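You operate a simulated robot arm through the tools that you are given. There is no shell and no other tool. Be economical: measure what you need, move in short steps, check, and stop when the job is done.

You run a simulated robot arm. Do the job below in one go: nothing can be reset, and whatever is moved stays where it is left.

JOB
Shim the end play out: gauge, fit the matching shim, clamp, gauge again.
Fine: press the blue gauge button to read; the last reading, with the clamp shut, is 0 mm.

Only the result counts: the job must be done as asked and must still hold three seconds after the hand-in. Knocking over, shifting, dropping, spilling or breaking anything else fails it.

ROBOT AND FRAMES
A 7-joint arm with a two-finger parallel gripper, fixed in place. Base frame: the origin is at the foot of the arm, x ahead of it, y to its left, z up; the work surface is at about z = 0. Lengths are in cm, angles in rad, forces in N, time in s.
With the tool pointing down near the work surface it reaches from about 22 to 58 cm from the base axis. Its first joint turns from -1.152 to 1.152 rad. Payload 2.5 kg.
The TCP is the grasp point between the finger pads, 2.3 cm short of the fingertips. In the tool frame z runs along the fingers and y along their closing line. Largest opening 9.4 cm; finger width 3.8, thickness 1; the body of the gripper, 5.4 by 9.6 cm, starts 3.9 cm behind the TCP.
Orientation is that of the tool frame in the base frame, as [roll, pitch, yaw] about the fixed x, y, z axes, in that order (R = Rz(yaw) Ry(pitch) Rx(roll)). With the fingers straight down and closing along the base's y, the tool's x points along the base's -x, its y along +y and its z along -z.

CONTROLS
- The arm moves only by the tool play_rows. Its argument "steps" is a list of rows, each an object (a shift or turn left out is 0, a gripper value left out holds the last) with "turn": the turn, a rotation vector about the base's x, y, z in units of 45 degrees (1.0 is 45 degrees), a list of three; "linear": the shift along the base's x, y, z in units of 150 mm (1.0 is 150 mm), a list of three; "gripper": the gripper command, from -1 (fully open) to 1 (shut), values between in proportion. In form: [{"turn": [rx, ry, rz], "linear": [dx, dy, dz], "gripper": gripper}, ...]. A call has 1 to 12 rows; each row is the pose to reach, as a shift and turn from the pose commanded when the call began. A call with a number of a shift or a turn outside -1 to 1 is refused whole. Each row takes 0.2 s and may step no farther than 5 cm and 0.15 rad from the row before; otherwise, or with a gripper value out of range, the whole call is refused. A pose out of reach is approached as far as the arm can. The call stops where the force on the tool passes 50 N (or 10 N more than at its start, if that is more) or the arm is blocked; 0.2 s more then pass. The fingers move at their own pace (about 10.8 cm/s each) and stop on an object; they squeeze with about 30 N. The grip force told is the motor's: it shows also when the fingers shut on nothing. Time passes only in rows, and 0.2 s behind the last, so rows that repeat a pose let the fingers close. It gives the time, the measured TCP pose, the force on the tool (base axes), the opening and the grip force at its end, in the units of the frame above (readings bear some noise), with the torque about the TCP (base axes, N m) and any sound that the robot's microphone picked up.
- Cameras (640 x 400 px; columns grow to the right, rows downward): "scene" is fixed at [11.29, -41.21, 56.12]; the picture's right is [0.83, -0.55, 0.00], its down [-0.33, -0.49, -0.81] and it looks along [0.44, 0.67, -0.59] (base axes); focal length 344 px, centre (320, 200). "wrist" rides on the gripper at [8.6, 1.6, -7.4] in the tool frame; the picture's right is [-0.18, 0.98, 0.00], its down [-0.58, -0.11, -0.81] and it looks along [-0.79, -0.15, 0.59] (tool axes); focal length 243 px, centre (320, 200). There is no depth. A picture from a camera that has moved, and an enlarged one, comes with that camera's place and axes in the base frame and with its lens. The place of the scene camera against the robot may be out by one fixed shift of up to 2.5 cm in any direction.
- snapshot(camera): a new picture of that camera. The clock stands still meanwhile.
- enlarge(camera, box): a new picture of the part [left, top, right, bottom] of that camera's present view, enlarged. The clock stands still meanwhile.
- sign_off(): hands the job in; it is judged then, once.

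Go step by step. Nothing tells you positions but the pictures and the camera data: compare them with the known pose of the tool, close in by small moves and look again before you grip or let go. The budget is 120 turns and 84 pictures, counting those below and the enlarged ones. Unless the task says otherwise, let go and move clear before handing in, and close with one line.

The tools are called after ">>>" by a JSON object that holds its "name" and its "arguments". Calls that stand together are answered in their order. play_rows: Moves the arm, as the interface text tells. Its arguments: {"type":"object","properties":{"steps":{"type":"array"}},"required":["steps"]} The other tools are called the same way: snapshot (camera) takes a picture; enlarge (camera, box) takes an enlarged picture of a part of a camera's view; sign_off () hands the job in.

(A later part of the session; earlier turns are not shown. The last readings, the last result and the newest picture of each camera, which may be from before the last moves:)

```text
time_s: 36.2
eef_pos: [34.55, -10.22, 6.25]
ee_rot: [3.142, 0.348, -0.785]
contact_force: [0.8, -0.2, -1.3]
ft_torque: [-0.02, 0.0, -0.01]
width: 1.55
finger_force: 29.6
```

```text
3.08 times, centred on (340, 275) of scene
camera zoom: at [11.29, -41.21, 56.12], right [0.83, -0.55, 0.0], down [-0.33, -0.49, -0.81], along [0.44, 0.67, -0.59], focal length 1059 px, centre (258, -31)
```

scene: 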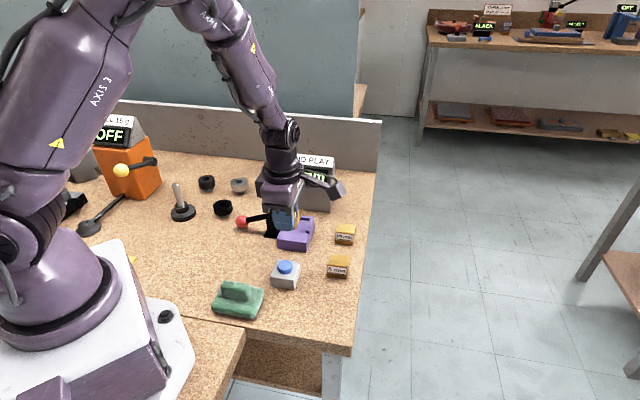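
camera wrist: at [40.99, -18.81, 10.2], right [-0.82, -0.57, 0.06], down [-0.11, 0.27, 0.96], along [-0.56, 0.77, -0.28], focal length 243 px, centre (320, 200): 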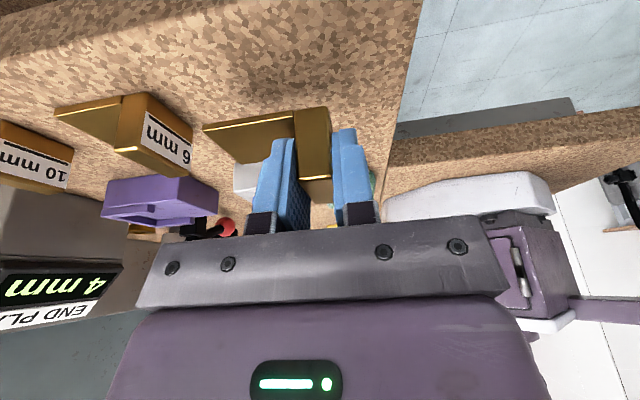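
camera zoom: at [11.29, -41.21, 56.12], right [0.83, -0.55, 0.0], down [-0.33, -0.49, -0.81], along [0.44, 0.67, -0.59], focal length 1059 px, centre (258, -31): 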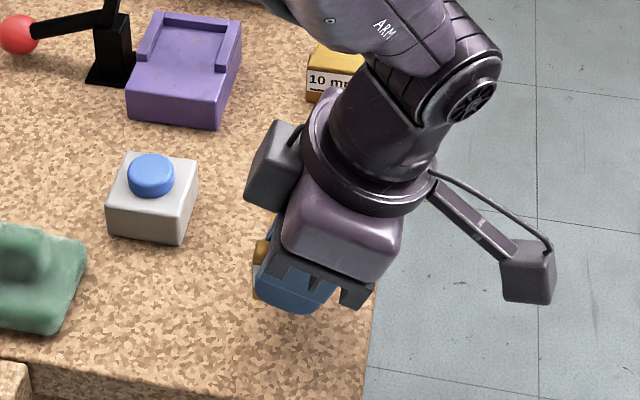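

Held firmly. Lift, carry to a point 5 cm in front of the nest, then look.

>>> {"name": "play_rows", "arguments": {"steps": [{"linear": [0, 0, 0.03]}, {"linear": [0, 0, 0.08]}, {"linear": [0, 0, 0.15]}, {"linear": [0, 0.02, 0.23]}, {"linear": [0, 0.07, 0.31]}, {"linear": [0, 0.16, 0.38]}, {"linear": [0, 0.27, 0.43]}, {"linear": [0, 0.4, 0.43]}, {"linear": [0, 0.52, 0.43]}, {"linear": [0, 0.62, 0.43]}, {"linear": [0, 0.67, 0.43]}, {"linear": [0, 0.68, 0.43]}]}}

>>> {"name": "play_rows", "arguments": {"steps": [{"linear": [0.01, 0.03, 0]}, {"linear": [0.02, 0.09, 0]}, {"linear": [0.03, 0.17, 0]}, {"linear": [0.04, 0.27, 0]}, {"linear": [0.05, 0.36, -0.02]}, {"linear": [0.05, 0.41, -0.06]}, {"linear": [0.05, 0.428, -0.12]}, {"linear": [0.05, 0.428, -0.18]}, {"linear": [0.05, 0.428, -0.24]}, {"linear": [0.05, 0.428, -0.27]}, {"linear": [0.05, 0.428, -0.27]}]}}

>>> {"name": "snapshot", "arguments": {"camera": "wrist"}}

>>> {"name": "enlarge", "arguments": {"camera": "scene", "box": [230, 160, 390, 270]}}

```text
time_s: 38.8
eef_pos: [34.53, 0.03, 12.62]
ee_rot: [3.141, 0.349, -0.785]
contact_force: [1.0, -0.5, -1.0]
ft_torque: [-0.02, -0.02, 0.0]
width: 1.57
finger_force: 29.9
```

```text
time_s: 41.2
eef_pos: [35.39, 6.44, 8.53]
ee_rot: [3.141, 0.351, -0.785]
contact_force: [-0.5, -0.4, -0.7]
ft_torque: [-0.02, -0.03, 0.02]
width: 1.55
finger_force: 30.4
```

```text
41 pictures are left
camera wrist: at [41.78, -2.2, 12.58], right [-0.82, -0.57, 0.06], down [-0.11, 0.27, 0.96], along [-0.56, 0.77, -0.29], focal length 243 px, centre (320, 200)
```

wrist: 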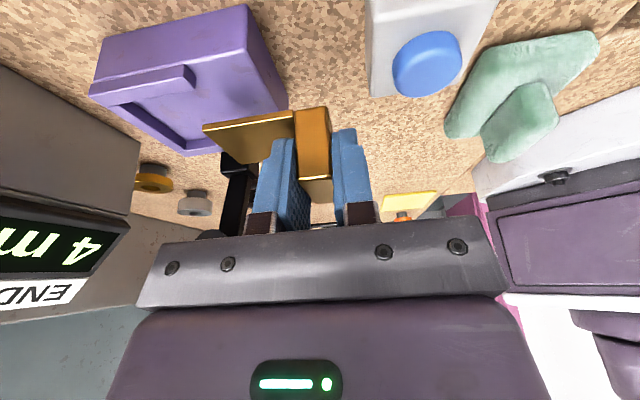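

```text
3.64 times, centred on (310, 215) of scene
camera zoom: at [11.29, -41.21, 56.12], right [0.83, -0.55, 0.0], down [-0.33, -0.49, -0.81], along [0.44, 0.67, -0.59], focal length 1252 px, centre (356, 146)
```

zoom: 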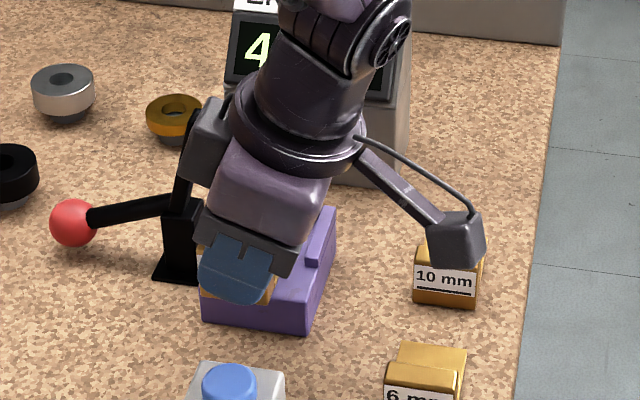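

Position as planned, 5 cm short. Zoom to verify lateral alignment before inserting.

>>> {"name": "enlarge", "arguments": {"camera": "wrist", "box": [80, 0, 360, 180]}}

```text
2.22 times, centred on (220, 90) of wrist
camera zoom: at [41.78, -2.2, 12.58], right [-0.82, -0.57, 0.06], down [-0.11, 0.27, 0.96], along [-0.56, 0.77, -0.29], focal length 539 px, centre (542, 444)
```

zoom: 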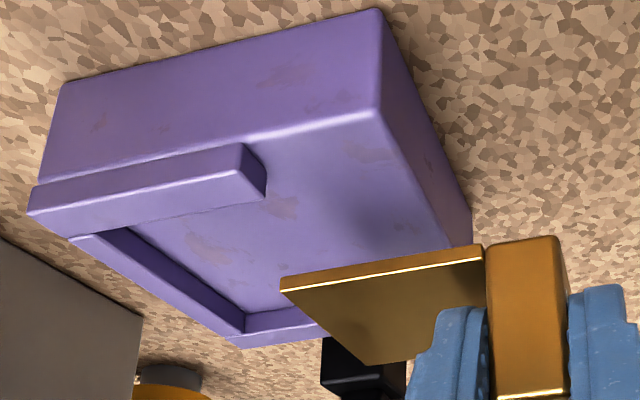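

Near wall inner line at y−x≈−31.5, far ≈−24.3, so I trim slightly and move in along the nest axis above the bed.

>>> {"name": "play_rows", "arguments": {"steps": [{"linear": [0.01, 0.02, 0]}, {"linear": [0.03, 0.05, 0]}, {"linear": [0.07, 0.09, 0]}, {"linear": [0.11, 0.135, 0]}, {"linear": [0.15, 0.175, 0]}, {"linear": [0.185, 0.213, 0]}, {"linear": [0.208, 0.236, 0]}, {"linear": [0.215, 0.243, 0]}, {"linear": [0.215, 0.243, 0]}]}}

>>> {"name": "snapshot", "arguments": {"camera": "wrist"}}

>>> {"name": "enlarge", "arguments": {"camera": "wrist", "box": [160, 60, 400, 240]}}

>>> {"name": "enlarge", "arguments": {"camera": "scene", "box": [230, 160, 370, 260]}}

```text
time_s: 43.2
eef_pos: [38.52, 9.98, 8.51]
ee_rot: [-3.141, 0.35, -0.784]
contact_force: [-0.3, 0.1, -1.5]
ft_torque: [0.02, 0.0, 0.01]
width: 1.55
finger_force: 30.6
```

```text
38 pictures are left
camera wrist: at [44.98, 1.44, 12.59], right [-0.82, -0.57, 0.06], down [-0.11, 0.27, 0.96], along [-0.56, 0.77, -0.28], focal length 243 px, centre (320, 200)
```

wrist: 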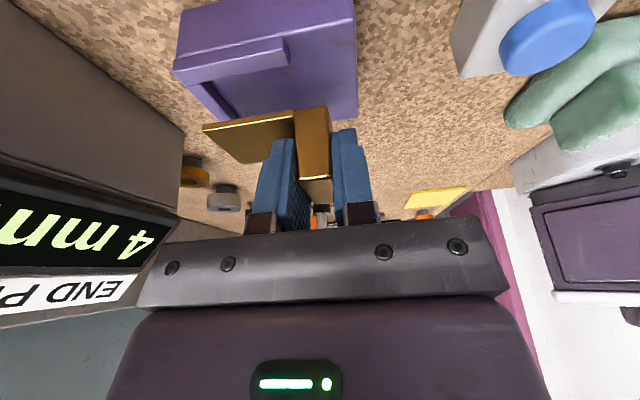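

```text
2.22 times, centred on (280, 150) of wrist
camera zoom: at [44.98, 1.44, 12.59], right [-0.82, -0.57, 0.06], down [-0.11, 0.27, 0.96], along [-0.56, 0.77, -0.28], focal length 539 px, centre (409, 311)
```

zoom: 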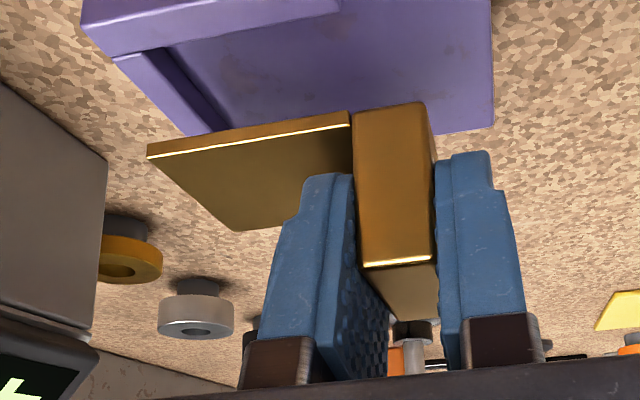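

```text
4.00 times, centred on (300, 210) of scene
camera zoom: at [11.29, -41.21, 56.12], right [0.83, -0.55, 0.0], down [-0.33, -0.49, -0.81], along [0.44, 0.67, -0.59], focal length 1377 px, centre (400, 160)
```

zoom: 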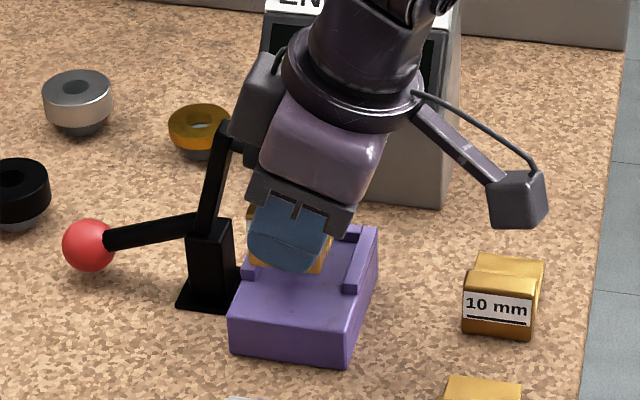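

Gaps look like ~0.2 near side and ~0.5 far side; I shift slightly away from the near wall and back, then lower onto the bed.

>>> {"name": "play_rows", "arguments": {"steps": [{"linear": [-0.015, 0.002, 0]}, {"linear": [-0.015, 0.002, -0.03]}, {"linear": [-0.015, 0.002, -0.07]}, {"linear": [-0.015, 0.002, -0.11]}, {"linear": [-0.015, 0.002, -0.14]}, {"linear": [-0.015, 0.002, -0.155]}, {"linear": [-0.015, 0.002, -0.165]}, {"linear": [-0.015, 0.002, -0.172]}, {"linear": [-0.015, 0.002, -0.177]}, {"linear": [-0.015, 0.002, -0.177]}]}}

>>> {"name": "enlarge", "arguments": {"camera": "wrist", "box": [160, 40, 400, 220]}}

>>> {"name": "enlarge", "arguments": {"camera": "scene", "box": [230, 160, 370, 260]}}

```text
time_s: 44.7
eef_pos: [38.36, 10.13, 6.55]
ee_rot: [-3.14, 0.348, -0.783]
contact_force: [-11.7, -7.0, 26.5]
ft_torque: [0.52, -1.02, 0.0]
width: 1.81
finger_force: 30.1
stopped in row 7: the force on the tool passed its limit at 57 N (the readings are from after the stop); the commanded pose is now the measured one
```

```text
2.22 times, centred on (280, 130) of wrist
camera zoom: at [44.84, 1.49, 10.57], right [-0.82, -0.57, 0.06], down [-0.12, 0.27, 0.96], along [-0.57, 0.77, -0.29], focal length 539 px, centre (409, 356)
```

zoom: 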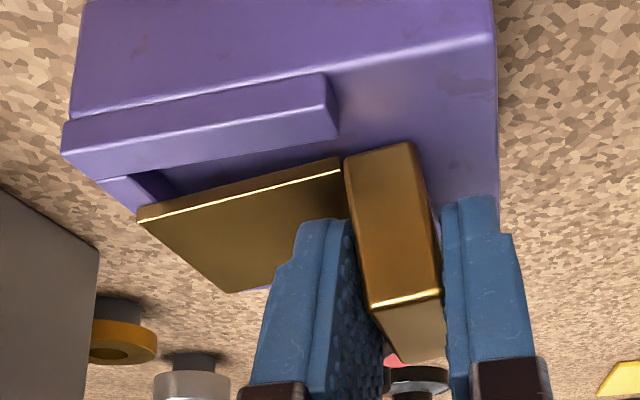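

```text
4.00 times, centred on (300, 210) of scene
camera zoom: at [11.28, -41.21, 56.12], right [0.83, -0.55, 0.0], down [-0.33, -0.49, -0.81], along [0.44, 0.67, -0.59], focal length 1377 px, centre (400, 160)
```

zoom: 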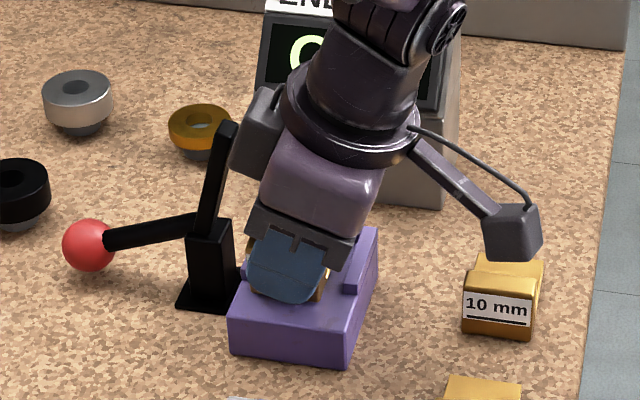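

The tongue end landed on the back wall and the shim pitched slightly. I lift 1.5 cm, back off and look.

>>> {"name": "play_rows", "arguments": {"steps": [{"linear": [0, 0, 0.03]}, {"linear": [0, 0, 0.07]}, {"linear": [-0.01, -0.01, 0.1]}, {"linear": [-0.03, -0.03, 0.1]}, {"linear": [-0.03, -0.03, 0.1]}]}}

>>> {"name": "enlarge", "arguments": {"camera": "wrist", "box": [160, 40, 400, 220]}}

>>> {"name": "enlarge", "arguments": {"camera": "scene", "box": [230, 140, 370, 260]}}

```text
time_s: 45.9
eef_pos: [38.07, 9.63, 7.8]
ee_rot: [-3.139, 0.346, -0.784]
contact_force: [-0.3, 0.5, -0.6]
ft_torque: [0.01, -0.01, 0.0]
width: 1.56
finger_force: 30.1
```

```text
2.22 times, centred on (280, 130) of wrist
camera zoom: at [44.37, 0.98, 11.88], right [-0.82, -0.57, 0.06], down [-0.12, 0.27, 0.96], along [-0.56, 0.77, -0.29], focal length 539 px, centre (409, 356)
```

zoom: 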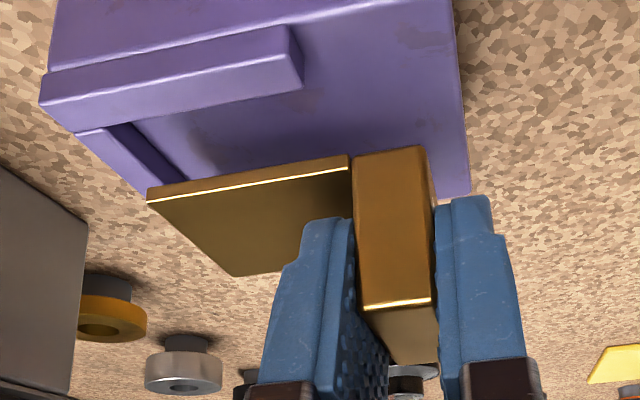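

```text
3.33 times, centred on (300, 200) of scene
camera zoom: at [11.29, -41.21, 56.12], right [0.83, -0.55, 0.0], down [-0.33, -0.49, -0.81], along [0.44, 0.67, -0.59], focal length 1147 px, centre (387, 200)
```

zoom: 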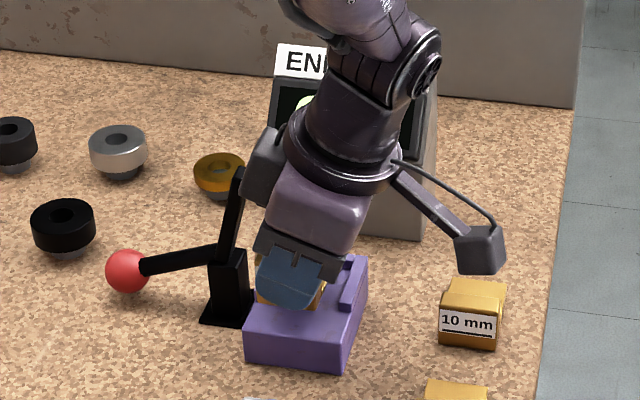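

The shim re-aligned in the grip and now clears the back wall by ~0.3 cm. Lower again here.

>>> {"name": "play_rows", "arguments": {"steps": [{"linear": [-0.005, -0.005, -0.02]}, {"linear": [-0.007, -0.007, -0.05]}, {"linear": [-0.007, -0.007, -0.08]}, {"linear": [-0.007, -0.007, -0.1]}, {"linear": [-0.007, -0.007, -0.11]}, {"linear": [-0.007, -0.007, -0.12]}, {"linear": [-0.007, -0.007, -0.126]}, {"linear": [-0.007, -0.007, -0.126]}]}}

>>> {"name": "enlarge", "arguments": {"camera": "wrist", "box": [160, 20, 400, 200]}}

```text
time_s: 47.9
eef_pos: [37.9, 9.56, 6.09]
ee_rot: [-3.14, 0.349, -0.785]
contact_force: [-1.2, -2.6, 5.5]
ft_torque: [0.02, -0.15, -0.06]
width: 1.56
finger_force: 29.8
stopped in row 8: the force on the tool passed its limit at 51 N (the readings are from after the stop); the commanded pose is now the measured one
```

```text
2.22 times, centred on (280, 110) of wrist
camera zoom: at [44.28, 0.95, 10.2], right [-0.82, -0.57, 0.06], down [-0.12, 0.27, 0.96], along [-0.57, 0.77, -0.29], focal length 539 px, centre (409, 400)
```

zoom: 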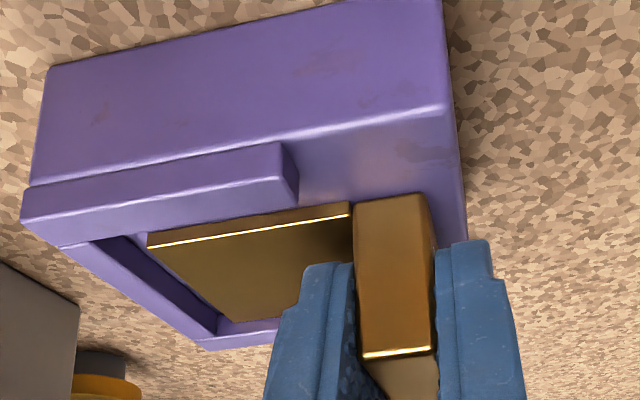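

The shim is flat on the bed between the walls. I slide it gently forward toward the back stop.

>>> {"name": "play_rows", "arguments": {"steps": [{"linear": [0, 0, 0.005]}, {"linear": [0.005, 0.005, 0.005]}, {"linear": [0.01, 0.01, 0.005]}, {"linear": [0.015, 0.015, 0.005]}, {"linear": [0.018, 0.018, 0.005]}, {"linear": [0.018, 0.018, 0.005]}]}}

>>> {"name": "enlarge", "arguments": {"camera": "wrist", "box": [160, 20, 400, 200]}}

>>> {"name": "enlarge", "arguments": {"camera": "scene", "box": [230, 140, 370, 260]}}

```text
time_s: 49.3
eef_pos: [38.16, 9.85, 6.33]
ee_rot: [-3.141, 0.347, -0.783]
contact_force: [0.1, 0.3, -1.0]
ft_torque: [-0.01, 0.0, -0.01]
width: 1.55
finger_force: 30.2
```

```text
2.22 times, centred on (280, 110) of wrist
camera zoom: at [44.55, 1.23, 10.26], right [-0.82, -0.57, 0.06], down [-0.12, 0.27, 0.96], along [-0.56, 0.77, -0.29], focal length 539 px, centre (409, 400)
```

zoom: 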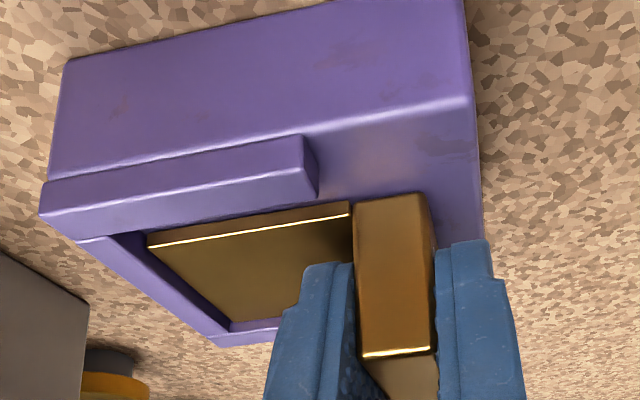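

```text
3.33 times, centred on (300, 200) of scene
camera zoom: at [11.29, -41.21, 56.12], right [0.83, -0.55, 0.0], down [-0.33, -0.49, -0.81], along [0.44, 0.67, -0.59], focal length 1147 px, centre (387, 200)
```

zoom: 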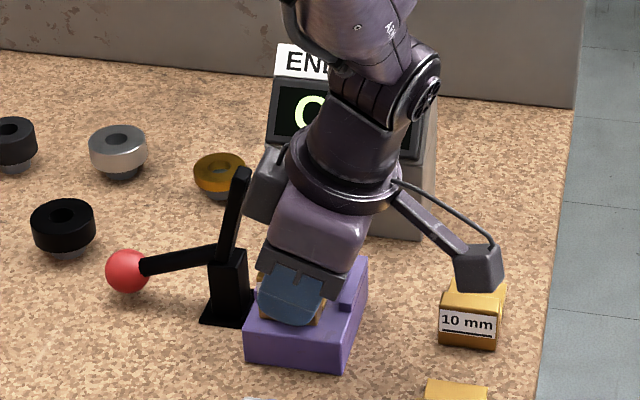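

Nearly home: small gap left. Another 0.2 cm forward, lower to touch, and release.

>>> {"name": "play_rows", "arguments": {"steps": [{"linear": [0.005, 0.005, 0]}, {"linear": [0.009, 0.009, 0]}, {"linear": [0.009, 0.009, -0.006]}, {"linear": [0.009, 0.009, -0.012]}, {"linear": [0.009, 0.009, -0.014]}, {"linear": [0.009, 0.009, -0.014]}]}}

>>> {"name": "play_rows", "arguments": {"steps": [{"gripper": 0.6}, {"gripper": 0.45}, {"gripper": 0.45}, {"gripper": 0.45}]}}

>>> {"name": "enlarge", "arguments": {"camera": "wrist", "box": [160, 20, 400, 200]}}

```text
time_s: 50.5
eef_pos: [38.22, 9.85, 6.24]
ee_rot: [3.139, 0.35, -0.784]
contact_force: [-4.0, -2.4, 7.2]
ft_torque: [0.15, -0.23, -0.03]
width: 1.55
finger_force: 30.2
stopped in row 5: the force on the tool passed its limit at 53 N (the readings are from after the stop); the commanded pose is now the measured one
```

```text
time_s: 51.5
eef_pos: [38.31, 9.87, 6.21]
ee_rot: [3.139, 0.348, -0.784]
contact_force: [-4.3, -5.5, 15.9]
ft_torque: [-0.09, -0.1, -0.07]
width: 2.3
finger_force: 0.0
```

```text
2.22 times, centred on (280, 110) of wrist
camera zoom: at [44.69, 1.29, 10.21], right [-0.82, -0.57, 0.07], down [-0.11, 0.27, 0.96], along [-0.57, 0.77, -0.29], focal length 539 px, centre (409, 400)
```

zoom: 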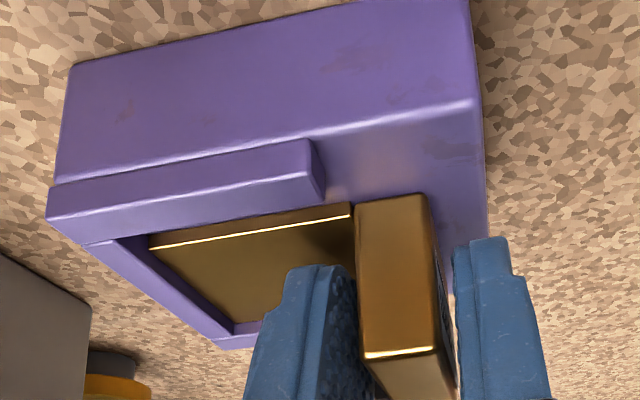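

Released; shim sits against the stop. Retract up and away from the clamp.

>>> {"name": "play_rows", "arguments": {"steps": [{"linear": [0.005, -0.005, 0.03]}, {"linear": [0.02, -0.02, 0.08]}, {"linear": [0.05, -0.05, 0.16]}, {"linear": [0.09, -0.09, 0.26]}, {"linear": [0.14, -0.14, 0.4]}, {"linear": [0.19, -0.19, 0.55]}, {"linear": [0.19, -0.19, 0.75]}, {"linear": [0.19, -0.19, 0.75]}]}}

>>> {"name": "snapshot", "arguments": {"camera": "wrist"}}

>>> {"name": "enlarge", "arguments": {"camera": "scene", "box": [220, 140, 380, 260]}}

```text
time_s: 53.3
eef_pos: [41.14, 7.06, 17.51]
ee_rot: [3.138, 0.349, -0.784]
contact_force: [-0.2, 0.1, 0.3]
ft_torque: [0.04, 0.0, 0.02]
width: 2.57
finger_force: 0.0
```

```text
27 pictures are left
camera wrist: at [47.57, -1.56, 21.45], right [-0.82, -0.57, 0.07], down [-0.11, 0.27, 0.96], along [-0.57, 0.77, -0.29], focal length 243 px, centre (320, 200)
```

wrist: 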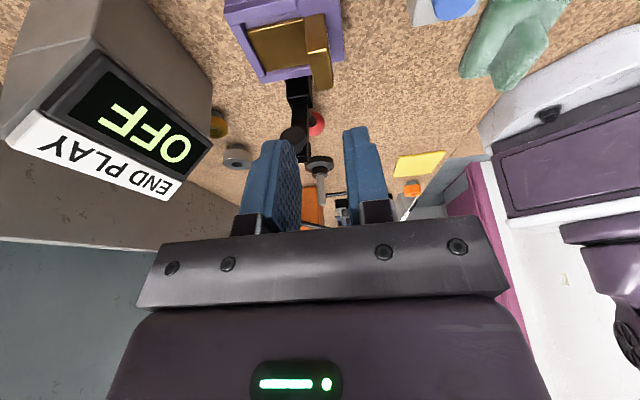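

```text
3.33 times, centred on (300, 200) of scene
camera zoom: at [11.29, -41.21, 56.12], right [0.83, -0.55, 0.0], down [-0.33, -0.49, -0.81], along [0.44, 0.67, -0.59], focal length 1147 px, centre (387, 200)
```

zoom: 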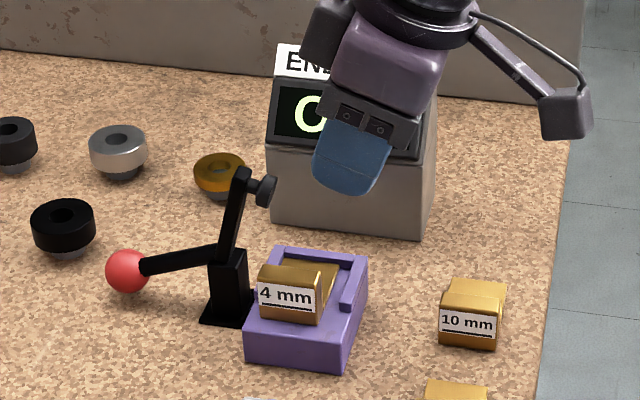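

Shim is in the nest. Zoom to confirm seating and study the clamp.

>>> {"name": "enlarge", "arguments": {"camera": "wrist", "box": [210, 0, 370, 190]}}

>>> {"name": "enlarge", "arguments": {"camera": "scene", "box": [230, 170, 330, 250]}}

```text
2.11 times, centred on (290, 95) of wrist
camera zoom: at [47.57, -1.56, 21.45], right [-0.82, -0.57, 0.07], down [-0.11, 0.27, 0.96], along [-0.57, 0.77, -0.29], focal length 511 px, centre (383, 421)
```

zoom: 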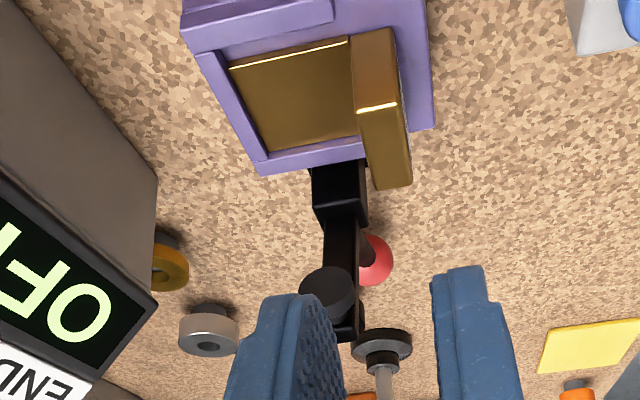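

```text
5.00 times, centred on (280, 210) of scene
camera zoom: at [11.29, -41.21, 56.12], right [0.83, -0.55, 0.0], down [-0.33, -0.49, -0.81], along [0.44, 0.67, -0.59], focal length 1721 px, centre (520, 150)
```

zoom: 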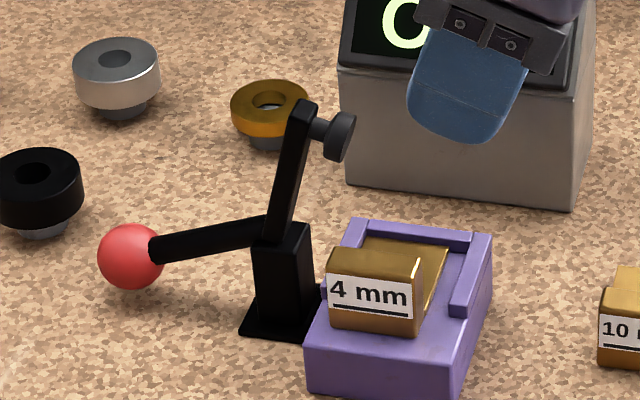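

Shim seated well between the walls. The clamp lever's red ball is at about (30.2,21.2,3–4); to swing it I'll grip the ball with fingers closing along the hinge axis, so untilt, rise and flip the yaw by −180° so the camera stays outside.

>>> {"name": "play_rows", "arguments": {"steps": [{"linear": [0, 0, 0.15], "turn": [-0.08, -0.08, 0]}, {"linear": [0, 0, 0.3], "turn": [-0.16, -0.16, 0]}, {"linear": [0, 0, 0.4], "turn": [-0.24, -0.24, 0]}, {"linear": [0, 0, 0.45], "turn": [-0.314, -0.314, 0], "gripper": -0.2}, {"linear": [0, 0, 0.45], "turn": [-0.314, -0.314, 0]}]}}

>>> {"name": "play_rows", "arguments": {"steps": [{"turn": [0, 0, -0.167], "linear": [-0.05, 0.05, 0]}, {"turn": [0, 0, -0.333], "linear": [-0.1, 0.1, 0]}, {"turn": [0, 0, -0.5], "linear": [-0.15, 0.15, 0]}, {"turn": [0, 0, -0.667], "linear": [-0.2, 0.2, 0]}, {"turn": [0, 0, -0.833], "linear": [-0.25, 0.25, 0]}, {"turn": [0, 0, -1.0], "linear": [-0.3, 0.3, 0]}]}}

>>> {"name": "play_rows", "arguments": {"steps": [{"turn": [0, 0, -0.167], "linear": [-0.05, 0.05, 0]}, {"turn": [0, 0, -0.333], "linear": [-0.1, 0.1, 0]}, {"turn": [0, 0, -0.5], "linear": [-0.15, 0.15, 0]}, {"turn": [0, 0, -0.667], "linear": [-0.2, 0.2, 0]}, {"turn": [0, 0, -0.833], "linear": [-0.25, 0.25, 0]}, {"turn": [0, 0, -1.0], "linear": [-0.3, 0.3, 0]}]}}

>>> {"name": "play_rows", "arguments": {"steps": [{"turn": [0, 0, -0.167]}, {"turn": [0, 0, -0.333]}, {"turn": [0, 0, -0.5]}, {"turn": [0, 0, -0.667]}, {"turn": [0, 0, -0.833]}, {"turn": [0, 0, -1.0]}]}}

>>> {"name": "play_rows", "arguments": {"steps": [{"turn": [0, 0, -0.167]}, {"turn": [0, 0, -0.333]}, {"turn": [0, 0, -0.5]}, {"turn": [0, 0, -0.667]}, {"turn": [0, 0, -0.833]}, {"turn": [0, 0, -1.0]}, {"turn": [0, 0, -1.0]}]}}

>>> {"name": "snapshot", "arguments": {"camera": "wrist"}}

```text
time_s: 54.5
eef_pos: [41.07, 6.88, 24.18]
ee_rot: [3.138, -0.002, -0.783]
contact_force: [0.2, 0.4, -0.1]
ft_torque: [-0.01, 0.0, 0.0]
width: 5.64
finger_force: 0.1
```

```text
time_s: 55.9
eef_pos: [36.55, 11.53, 24.12]
ee_rot: [3.139, -0.001, -1.571]
contact_force: [-0.3, -0.4, 0.8]
ft_torque: [0.0, 0.0, 0.01]
width: 5.64
finger_force: 0.0
```

```text
time_s: 57.3
eef_pos: [32.09, 16.17, 24.19]
ee_rot: [3.138, 0.0, -2.357]
contact_force: [-0.9, 0.0, -0.4]
ft_torque: [0.01, 0.02, 0.04]
width: 5.65
finger_force: 0.2
```

```text
time_s: 58.7
eef_pos: [32.13, 15.96, 24.13]
ee_rot: [3.139, -0.001, 3.138]
contact_force: [1.1, 0.5, 0.0]
ft_torque: [-0.02, 0.03, 0.02]
width: 5.63
finger_force: 0.1
```

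```text
time_s: 60.3
eef_pos: [32.15, 15.97, 24.05]
ee_rot: [3.138, 0.0, 2.357]
contact_force: [0.2, -0.5, -0.5]
ft_torque: [0.0, -0.01, 0.02]
width: 5.63
finger_force: 0.1
```

```text
23 pictures are left
camera wrist: at [27.11, 23.38, 31.59], right [0.83, 0.56, 0.0], down [0.33, -0.49, 0.81], along [0.46, -0.66, -0.59], focal length 243 px, centre (320, 200)
```

wrist: 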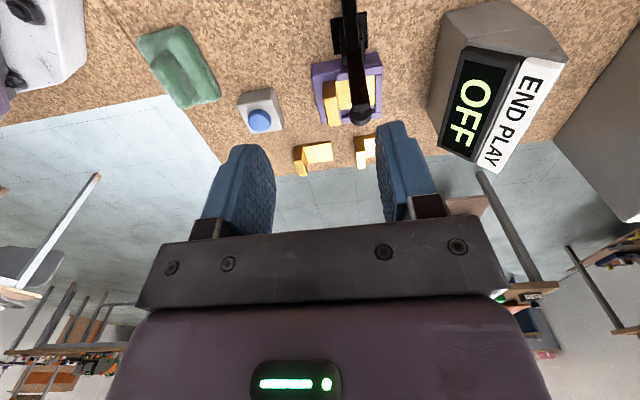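

Flipped. Move above the ball's estimated spot to see it between the fingers.

>>> {"name": "play_rows", "arguments": {"steps": [{"linear": [-0.06, 0.17, -0.1]}, {"linear": [-0.13, 0.35, -0.25]}, {"linear": [-0.13, 0.35, -0.4]}, {"linear": [-0.13, 0.35, -0.4]}]}}

>>> {"name": "snapshot", "arguments": {"camera": "wrist"}}

>>> {"name": "snapshot", "arguments": {"camera": "scene"}}

```text
time_s: 61.3
eef_pos: [30.01, 21.27, 18.02]
ee_rot: [3.138, 0.001, 2.359]
contact_force: [0.3, -0.1, -0.8]
ft_torque: [0.0, -0.02, -0.01]
width: 5.62
finger_force: 0.1
```

```text
22 pictures are left
camera wrist: at [25.12, 28.59, 25.51], right [0.82, 0.57, 0.0], down [0.33, -0.49, 0.81], along [0.46, -0.66, -0.59], focal length 243 px, centre (320, 200)
```

wrist: 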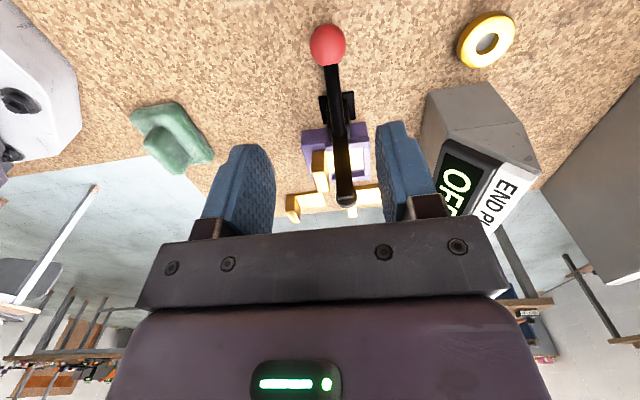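

```text
21 pictures are left
```

scene: 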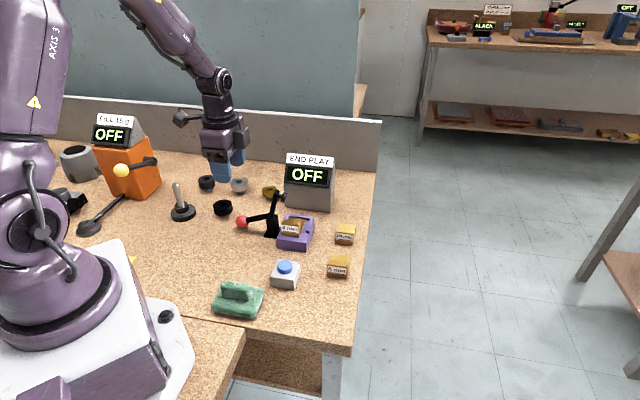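

Rays intersect with the ball at ≈(30.5,21.7), z≈2.5, radius ~1.5. Descend part way and check.

>>> {"name": "play_rows", "arguments": {"steps": [{"linear": [0.033, 0.032, -0.2]}, {"linear": [0.033, 0.032, -0.45]}, {"linear": [0.033, 0.032, -0.6]}, {"linear": [0.033, 0.032, -0.68]}, {"linear": [0.033, 0.032, -0.68]}]}}

>>> {"name": "snapshot", "arguments": {"camera": "wrist"}}

>>> {"name": "enlarge", "arguments": {"camera": "scene", "box": [180, 140, 340, 260]}}

```text
time_s: 62.5
eef_pos: [30.64, 21.73, 7.89]
ee_rot: [3.139, 0.0, 2.357]
contact_force: [-0.3, -0.4, 0.7]
ft_torque: [-0.01, 0.01, -0.01]
width: 5.64
finger_force: 0.1
```

```text
20 pictures are left
camera wrist: at [25.66, 29.04, 15.34], right [0.82, 0.57, 0.0], down [0.33, -0.49, 0.81], along [0.46, -0.66, -0.59], focal length 243 px, centre (320, 200)
```

wrist: 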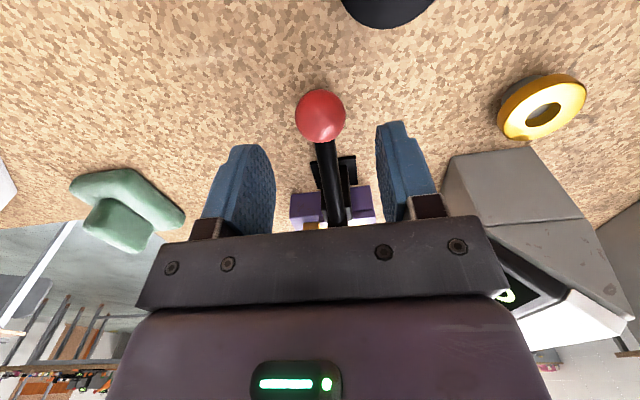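

```text
3.33 times, centred on (260, 200) of scene
camera zoom: at [11.29, -41.21, 56.12], right [0.83, -0.55, 0.0], down [-0.33, -0.49, -0.81], along [0.44, 0.67, -0.59], focal length 1147 px, centre (520, 200)
```

zoom: 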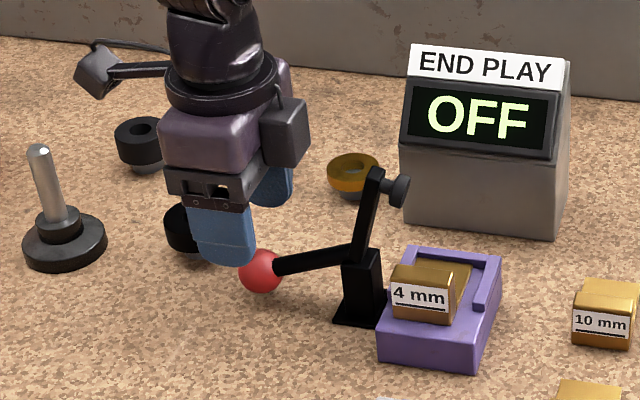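

Ball centred between the fingers at ≈(30.75,21.8,2.4). Descend to z≈2.9 and grip.

>>> {"name": "play_rows", "arguments": {"steps": [{"linear": [0.005, 0, -0.15]}, {"linear": [0.005, 0, -0.27]}, {"linear": [0.005, 0, -0.32]}, {"linear": [0.005, 0, -0.33]}, {"linear": [0.005, 0, -0.33], "gripper": 1}, {"linear": [0.005, 0, -0.33], "gripper": 1}, {"linear": [0.005, 0, -0.33], "gripper": 1}]}}

>>> {"name": "snapshot", "arguments": {"camera": "wrist"}}

>>> {"name": "enlarge", "arguments": {"camera": "scene", "box": [180, 140, 340, 260]}}

```text
time_s: 64.1
eef_pos: [30.71, 21.69, 2.95]
ee_rot: [3.14, -0.001, 2.357]
contact_force: [-10.2, -9.2, 6.0]
ft_torque: [-0.19, -0.04, -0.09]
width: 3.13
finger_force: 44.8
```

```text
18 pictures are left
camera wrist: at [25.67, 29.04, 10.39], right [0.82, 0.57, 0.0], down [0.34, -0.49, 0.81], along [0.46, -0.66, -0.59], focal length 243 px, centre (320, 200)
```

wrist: 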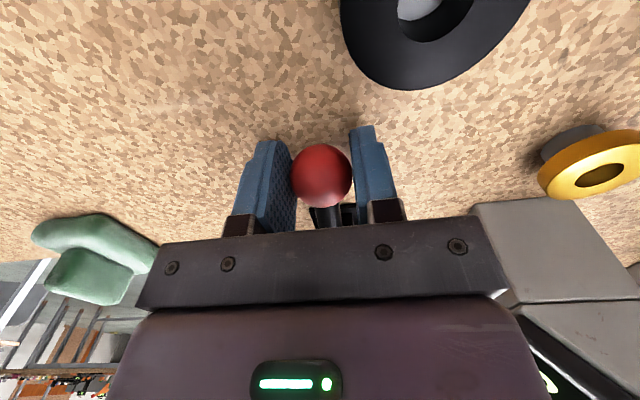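

```text
3.33 times, centred on (260, 200) of scene
camera zoom: at [11.29, -41.21, 56.12], right [0.83, -0.55, 0.0], down [-0.33, -0.49, -0.81], along [0.44, 0.67, -0.59], focal length 1147 px, centre (520, 200)
```

zoom: 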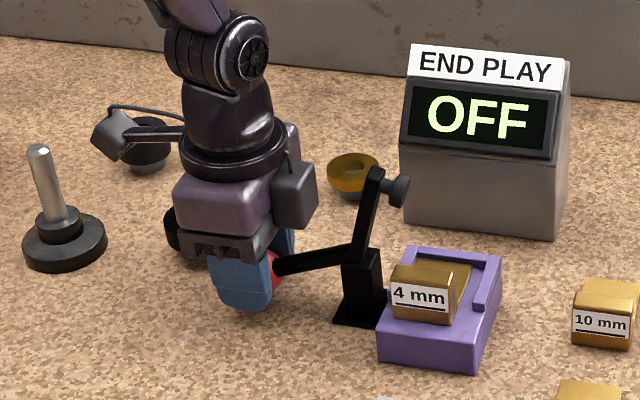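

Ball gripped (3.1 cm). Pivot is at ≈(36.0,16.15,4.9); I swing the ball along its arc for the first 40°.

>>> {"name": "play_rows", "arguments": {"steps": [{"linear": [-0.01, 0.004, 0.045]}, {"linear": [-0.0215, 0.0115, 0.0907]}, {"linear": [-0.0267, 0.0167, 0.184]}, {"linear": [-0.0201, 0.0101, 0.277]}, {"linear": [-0.003, -0.0074, 0.368]}, {"linear": [-0.003, -0.0074, 0.368]}]}}

>>> {"name": "enlarge", "arguments": {"camera": "scene", "box": [180, 120, 340, 260]}}

```text
time_s: 65.5
eef_pos: [30.54, 21.87, 8.45]
ee_rot: [3.139, -0.003, 2.36]
contact_force: [-15.9, 12.9, -8.4]
ft_torque: [0.82, 0.85, -0.06]
width: 3.11
finger_force: 45.4
```

```text
2.86 times, centred on (260, 190) of scene
camera zoom: at [11.3, -41.21, 56.12], right [0.83, -0.55, 0.0], down [-0.33, -0.49, -0.81], along [0.44, 0.67, -0.59], focal length 983 px, centre (491, 229)
```

zoom: 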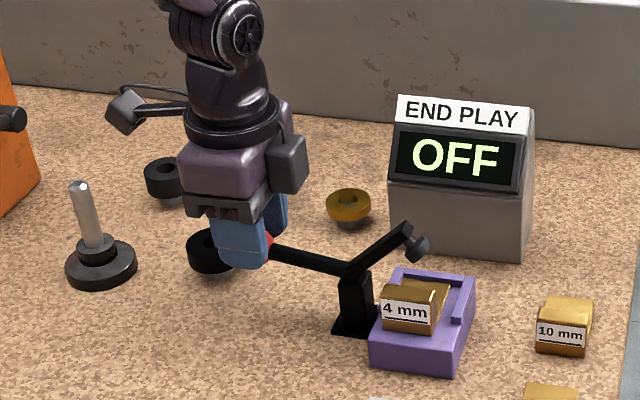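

The clamp arm is swinging down. I continue with a slightly corrected arc.

>>> {"name": "play_rows", "arguments": {"steps": [{"linear": [-0.005, 0.005, 0.04]}, {"linear": [0.006, -0.006, 0.087]}, {"linear": [0.022, -0.022, 0.13]}, {"linear": [0.0415, -0.0415, 0.169]}, {"linear": [0.063, -0.063, 0.207]}, {"linear": [0.063, -0.063, 0.207]}]}}

>>> {"name": "enlarge", "arguments": {"camera": "scene", "box": [180, 120, 340, 260]}}

```text
time_s: 66.9
eef_pos: [31.51, 20.87, 11.69]
ee_rot: [3.141, -0.004, 2.364]
contact_force: [-24.5, 11.8, 11.2]
ft_torque: [0.37, 0.63, 0.07]
width: 3.0
finger_force: 45.6
```

```text
2.86 times, centred on (260, 190) of scene
camera zoom: at [11.29, -41.21, 56.12], right [0.83, -0.55, 0.0], down [-0.33, -0.49, -0.81], along [0.44, 0.67, -0.59], focal length 983 px, centre (491, 229)
```

zoom: 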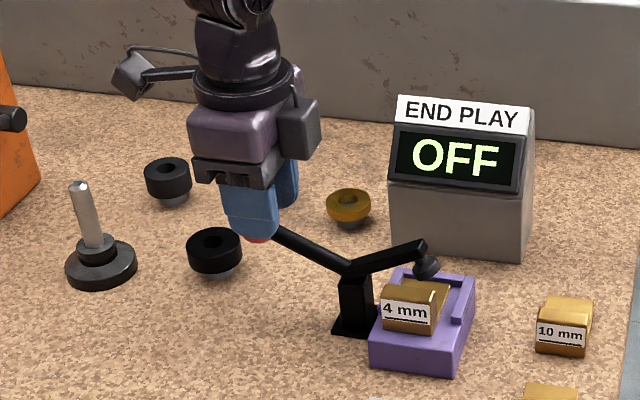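

The ball is slipping low in the grip. I check with the wrist camera before continuing.

>>> {"name": "snapshot", "arguments": {"camera": "wrist"}}

```text
14 pictures are left
camera wrist: at [26.45, 28.17, 19.13], right [0.82, 0.57, 0.0], down [0.34, -0.49, 0.8], along [0.46, -0.66, -0.6], focal length 243 px, centre (320, 200)
```

wrist: 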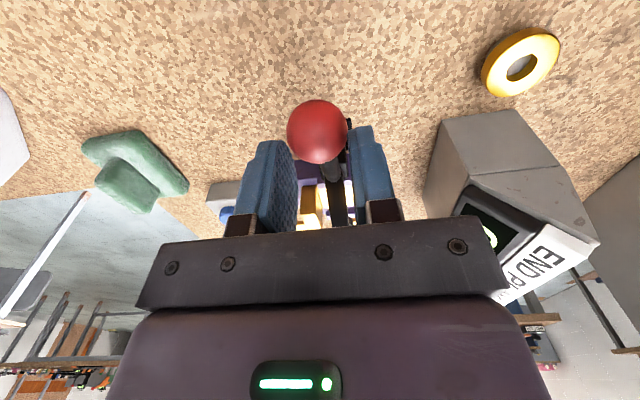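

The ball has slid to the fingertips: it is at ≈(30.7,21.9,9.3). I open, recentre on it and regrip.

>>> {"name": "play_rows", "arguments": {"steps": [{"gripper": 0.1}, {"gripper": 0.1}, {"linear": [-0.02, 0.025, -0.05], "gripper": 0.1}, {"linear": [-0.04, 0.05, -0.11]}, {"linear": [-0.05, 0.063, -0.16]}, {"linear": [-0.05, 0.063, -0.16]}]}}

>>> {"name": "snapshot", "arguments": {"camera": "wrist"}}

```text
time_s: 68.3
eef_pos: [30.88, 21.63, 9.28]
ee_rot: [3.138, 0.0, 2.358]
contact_force: [-0.1, 0.1, 0.0]
ft_torque: [0.0, 0.04, 0.01]
width: 4.23
finger_force: 0.1
```

```text
13 pictures are left
camera wrist: at [25.84, 29.0, 16.68], right [0.82, 0.57, 0.0], down [0.33, -0.49, 0.81], along [0.46, -0.66, -0.59], focal length 243 px, centre (320, 200)
```

wrist: 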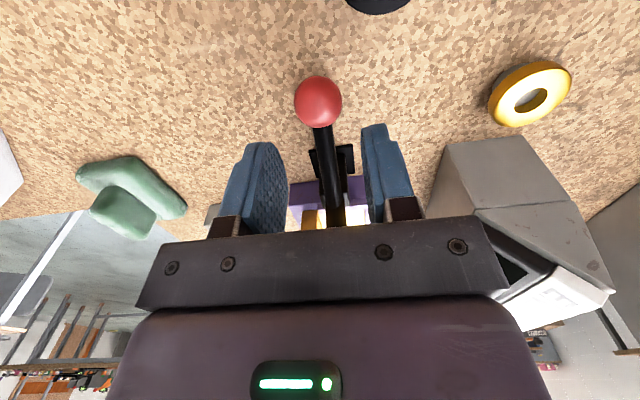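

The lever fell back to its open rest. I regrip the ball lower and follow a better-fitted arc (pivot z≈5.6, r≈8.5).

>>> {"name": "play_rows", "arguments": {"steps": [{"linear": [-0.003, -0.002, -0.1], "gripper": -0.2}, {"linear": [-0.003, -0.002, -0.25]}, {"linear": [-0.003, -0.002, -0.38]}, {"linear": [-0.003, -0.002, -0.43]}, {"linear": [-0.003, -0.002, -0.445]}, {"linear": [-0.003, -0.002, -0.445], "gripper": 1}, {"linear": [-0.003, -0.002, -0.445], "gripper": 1}, {"linear": [-0.003, -0.002, -0.445], "gripper": 1}]}}

>>> {"name": "play_rows", "arguments": {"steps": [{"linear": [-0.013, 0.013, 0.045]}, {"linear": [-0.0236, 0.0236, 0.094]}, {"linear": [-0.03, 0.03, 0.142]}, {"linear": [-0.0344, 0.0344, 0.19]}, {"linear": [-0.035, 0.035, 0.24]}, {"linear": [-0.033, 0.033, 0.289]}, {"linear": [-0.028, 0.028, 0.337]}, {"linear": [-0.02, 0.02, 0.385]}, {"linear": [-0.008, 0.008, 0.432]}, {"linear": [-0.008, 0.008, 0.432]}]}}

```text
time_s: 70.1
eef_pos: [30.76, 21.54, 2.5]
ee_rot: [3.141, -0.002, 2.358]
contact_force: [-5.2, -6.2, 1.9]
ft_torque: [0.12, 0.2, 0.01]
width: 3.15
finger_force: 45.0
```

```text
time_s: 72.3
eef_pos: [30.47, 21.84, 8.99]
ee_rot: [3.14, -0.003, 2.36]
contact_force: [-20.2, 5.4, -9.6]
ft_torque: [0.77, 0.9, 0.03]
width: 3.12
finger_force: 45.1
```

Holding at about 50°. Check where the ball sits in the grip.

>>> {"name": "snapshot", "arguments": {"camera": "wrist"}}

```text
12 pictures are left
camera wrist: at [25.54, 29.12, 16.51], right [0.82, 0.57, 0.0], down [0.34, -0.49, 0.8], along [0.46, -0.66, -0.59], focal length 243 px, centre (320, 200)
```

wrist: 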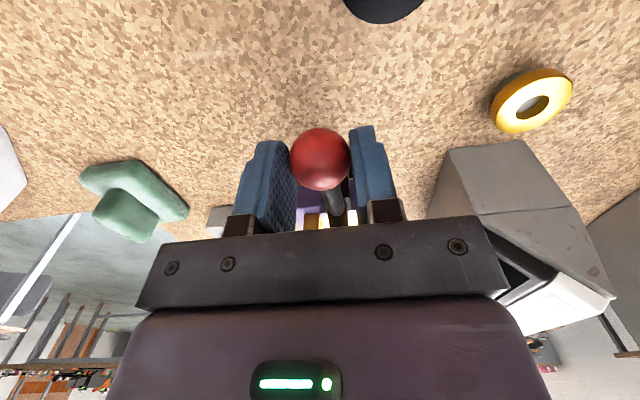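

Model fits (pivot z≈5.5, r≈8.4). To avoid slip I now rotate the gripper rigidly with the lever about the hinge.

>>> {"name": "play_rows", "arguments": {"steps": [{"linear": [0.0114, -0.0114, 0.032], "turn": [0.055, 0.055, 0]}, {"linear": [0.0228, -0.0228, 0.0627], "turn": [0.11, 0.11, 0]}, {"linear": [0.0365, -0.0365, 0.092], "turn": [0.165, 0.165, 0]}, {"linear": [0.0509, -0.0509, 0.1207], "turn": [0.22, 0.22, 0]}, {"linear": [0.067, -0.067, 0.148], "turn": [0.275, 0.275, 0]}, {"linear": [0.0839, -0.0839, 0.174], "turn": [0.33, 0.33, 0]}, {"linear": [0.102, -0.102, 0.198], "turn": [0.385, 0.385, 0]}, {"linear": [0.1211, -0.1211, 0.2207], "turn": [0.44, 0.44, 0]}, {"linear": [0.1211, -0.1211, 0.2207], "turn": [0.44, 0.44, 0]}]}}

>>> {"name": "enlarge", "arguments": {"camera": "scene", "box": [180, 120, 340, 260]}}

```text
time_s: 74.3
eef_pos: [32.38, 19.95, 12.41]
ee_rot: [-3.14, -0.496, 2.357]
contact_force: [-23.2, 3.5, 19.3]
ft_torque: [0.45, 0.54, -0.01]
width: 3.12
finger_force: 45.1
```

```text
2.86 times, centred on (260, 190) of scene
camera zoom: at [11.28, -41.21, 56.12], right [0.83, -0.55, 0.0], down [-0.33, -0.49, -0.81], along [0.44, 0.67, -0.59], focal length 983 px, centre (491, 229)
```

zoom: 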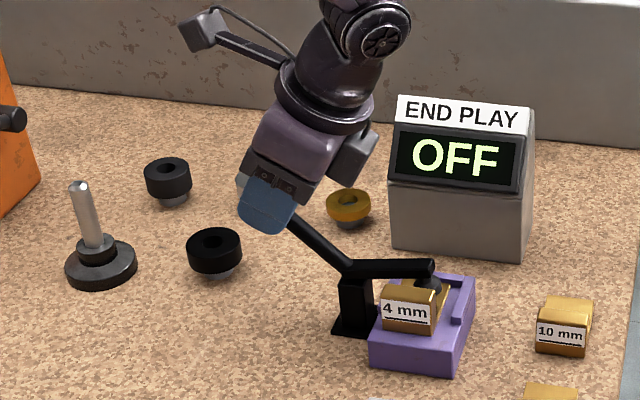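

The pad is almost on the shim. Continue in small steps until it seats.

>>> {"name": "play_rows", "arguments": {"steps": [{"linear": [0.005, -0.005, 0.017], "turn": [0.03, 0.03, 0]}, {"linear": [0.015, -0.015, 0.028], "turn": [0.06, 0.06, 0]}, {"linear": [0.027, -0.027, 0.038], "turn": [0.09, 0.09, 0]}, {"linear": [0.038, -0.038, 0.048], "turn": [0.12, 0.12, 0]}, {"linear": [0.05, -0.05, 0.057], "turn": [0.15, 0.15, 0]}, {"linear": [0.062, -0.062, 0.067], "turn": [0.18, 0.18, 0]}, {"linear": [0.075, -0.075, 0.075], "turn": [0.21, 0.21, 0]}]}}

>>> {"name": "enlarge", "arguments": {"camera": "scene", "box": [200, 130, 340, 260]}}

```text
time_s: 75.9
eef_pos: [33.46, 18.91, 13.32]
ee_rot: [3.141, -0.725, 2.358]
contact_force: [-17.4, 15.8, -23.2]
ft_torque: [-0.23, -0.21, 0.03]
width: 3.12
finger_force: 45.3
```

```text
3.08 times, centred on (270, 195) of scene
camera zoom: at [11.3, -41.2, 56.13], right [0.83, -0.55, 0.0], down [-0.33, -0.49, -0.81], along [0.44, 0.67, -0.59], focal length 1059 px, centre (474, 215)
```

zoom: 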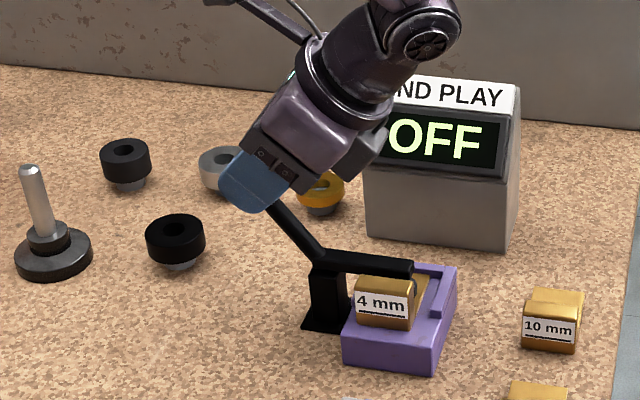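

The pad is pressing on the shim (lever resists ~33 N). I press a touch further, then release and see whether it stays shut.

>>> {"name": "play_rows", "arguments": {"steps": [{"linear": [0.008, -0.008, 0.006], "turn": [0.015, 0.015, 0]}, {"linear": [0.015, -0.015, 0.011], "turn": [0.03, 0.03, 0]}, {"linear": [0.022, -0.022, 0.016], "turn": [0.045, 0.045, 0]}, {"linear": [0.022, -0.022, 0.016], "turn": [0.045, 0.045, 0]}]}}

>>> {"name": "play_rows", "arguments": {"steps": [{"gripper": 0.3}, {"gripper": 0.2}, {"gripper": 0.2}, {"gripper": 0.2}]}}

>>> {"name": "enlarge", "arguments": {"camera": "scene", "box": [200, 130, 340, 260]}}

```text
time_s: 76.9
eef_pos: [34.07, 18.33, 13.9]
ee_rot: [3.139, -0.773, 2.357]
contact_force: [-16.5, 1.5, -1.0]
ft_torque: [-0.1, 0.22, 0.06]
width: 3.09
finger_force: 44.8
```

```text
time_s: 77.9
eef_pos: [34.09, 18.45, 13.75]
ee_rot: [3.134, -0.771, 2.358]
contact_force: [0.1, -0.6, 0.0]
ft_torque: [0.0, 0.02, -0.02]
width: 3.74
finger_force: 0.0
```

```text
3.08 times, centred on (270, 195) of scene
camera zoom: at [11.29, -41.21, 56.12], right [0.83, -0.55, 0.0], down [-0.33, -0.49, -0.81], along [0.44, 0.67, -0.59], focal length 1059 px, centre (474, 215)
```

zoom: 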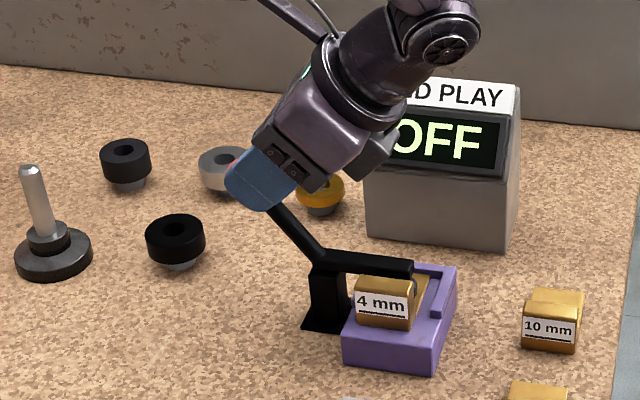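

Released with zero force and the clamp stays shut. Retract along the tool axis and untilt.

>>> {"name": "play_rows", "arguments": {"steps": [{"linear": [0.033, -0.033, 0.048]}, {"linear": [0.08, -0.08, 0.12]}, {"linear": [0.15, -0.15, 0.22]}, {"linear": [0.22, -0.22, 0.33]}, {"linear": [0.26, -0.26, 0.42]}, {"linear": [0.26, -0.26, 0.42]}]}}

>>> {"name": "play_rows", "arguments": {"steps": [{"turn": [-0.12, -0.12, 0], "linear": [0, 0, 0.05], "gripper": 1}, {"turn": [-0.24, -0.24, 0], "linear": [0, 0, 0.1]}, {"turn": [-0.36, -0.36, 0], "linear": [0, 0, 0.15]}, {"turn": [-0.48, -0.48, 0], "linear": [0, 0, 0.2]}, {"turn": [-0.6, -0.6, 0], "linear": [0, 0, 0.2]}, {"turn": [-0.695, -0.695, 0], "linear": [0, 0, 0.2]}, {"turn": [-0.695, -0.695, 0], "linear": [0, 0, 0.2]}]}}

>>> {"name": "enlarge", "arguments": {"camera": "scene", "box": [200, 130, 380, 290]}}

```text
time_s: 79.3
eef_pos: [38.1, 14.68, 19.98]
ee_rot: [3.136, -0.77, 2.359]
contact_force: [-0.2, 0.3, 0.2]
ft_torque: [0.01, 0.01, 0.0]
width: 3.77
finger_force: 0.1
```

```text
time_s: 80.9
eef_pos: [37.83, 14.53, 22.95]
ee_rot: [3.138, 0.003, 2.357]
contact_force: [1.1, 0.3, 0.5]
ft_torque: [-0.01, -0.01, -0.02]
width: 0.01
finger_force: 30.2
```

```text
2.50 times, centred on (290, 210) of scene
camera zoom: at [11.29, -41.21, 56.12], right [0.83, -0.55, 0.0], down [-0.33, -0.49, -0.81], along [0.44, 0.67, -0.59], focal length 860 px, centre (395, 175)
```

zoom: 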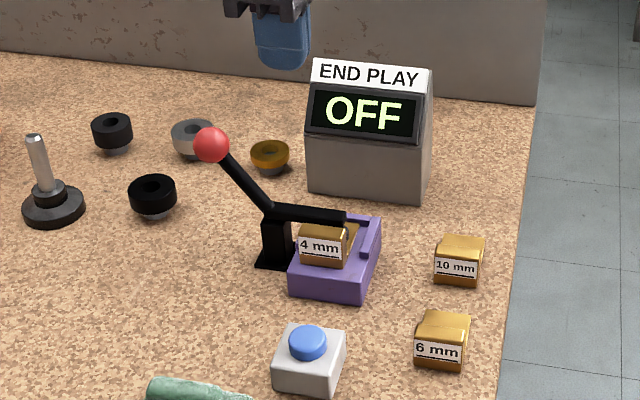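

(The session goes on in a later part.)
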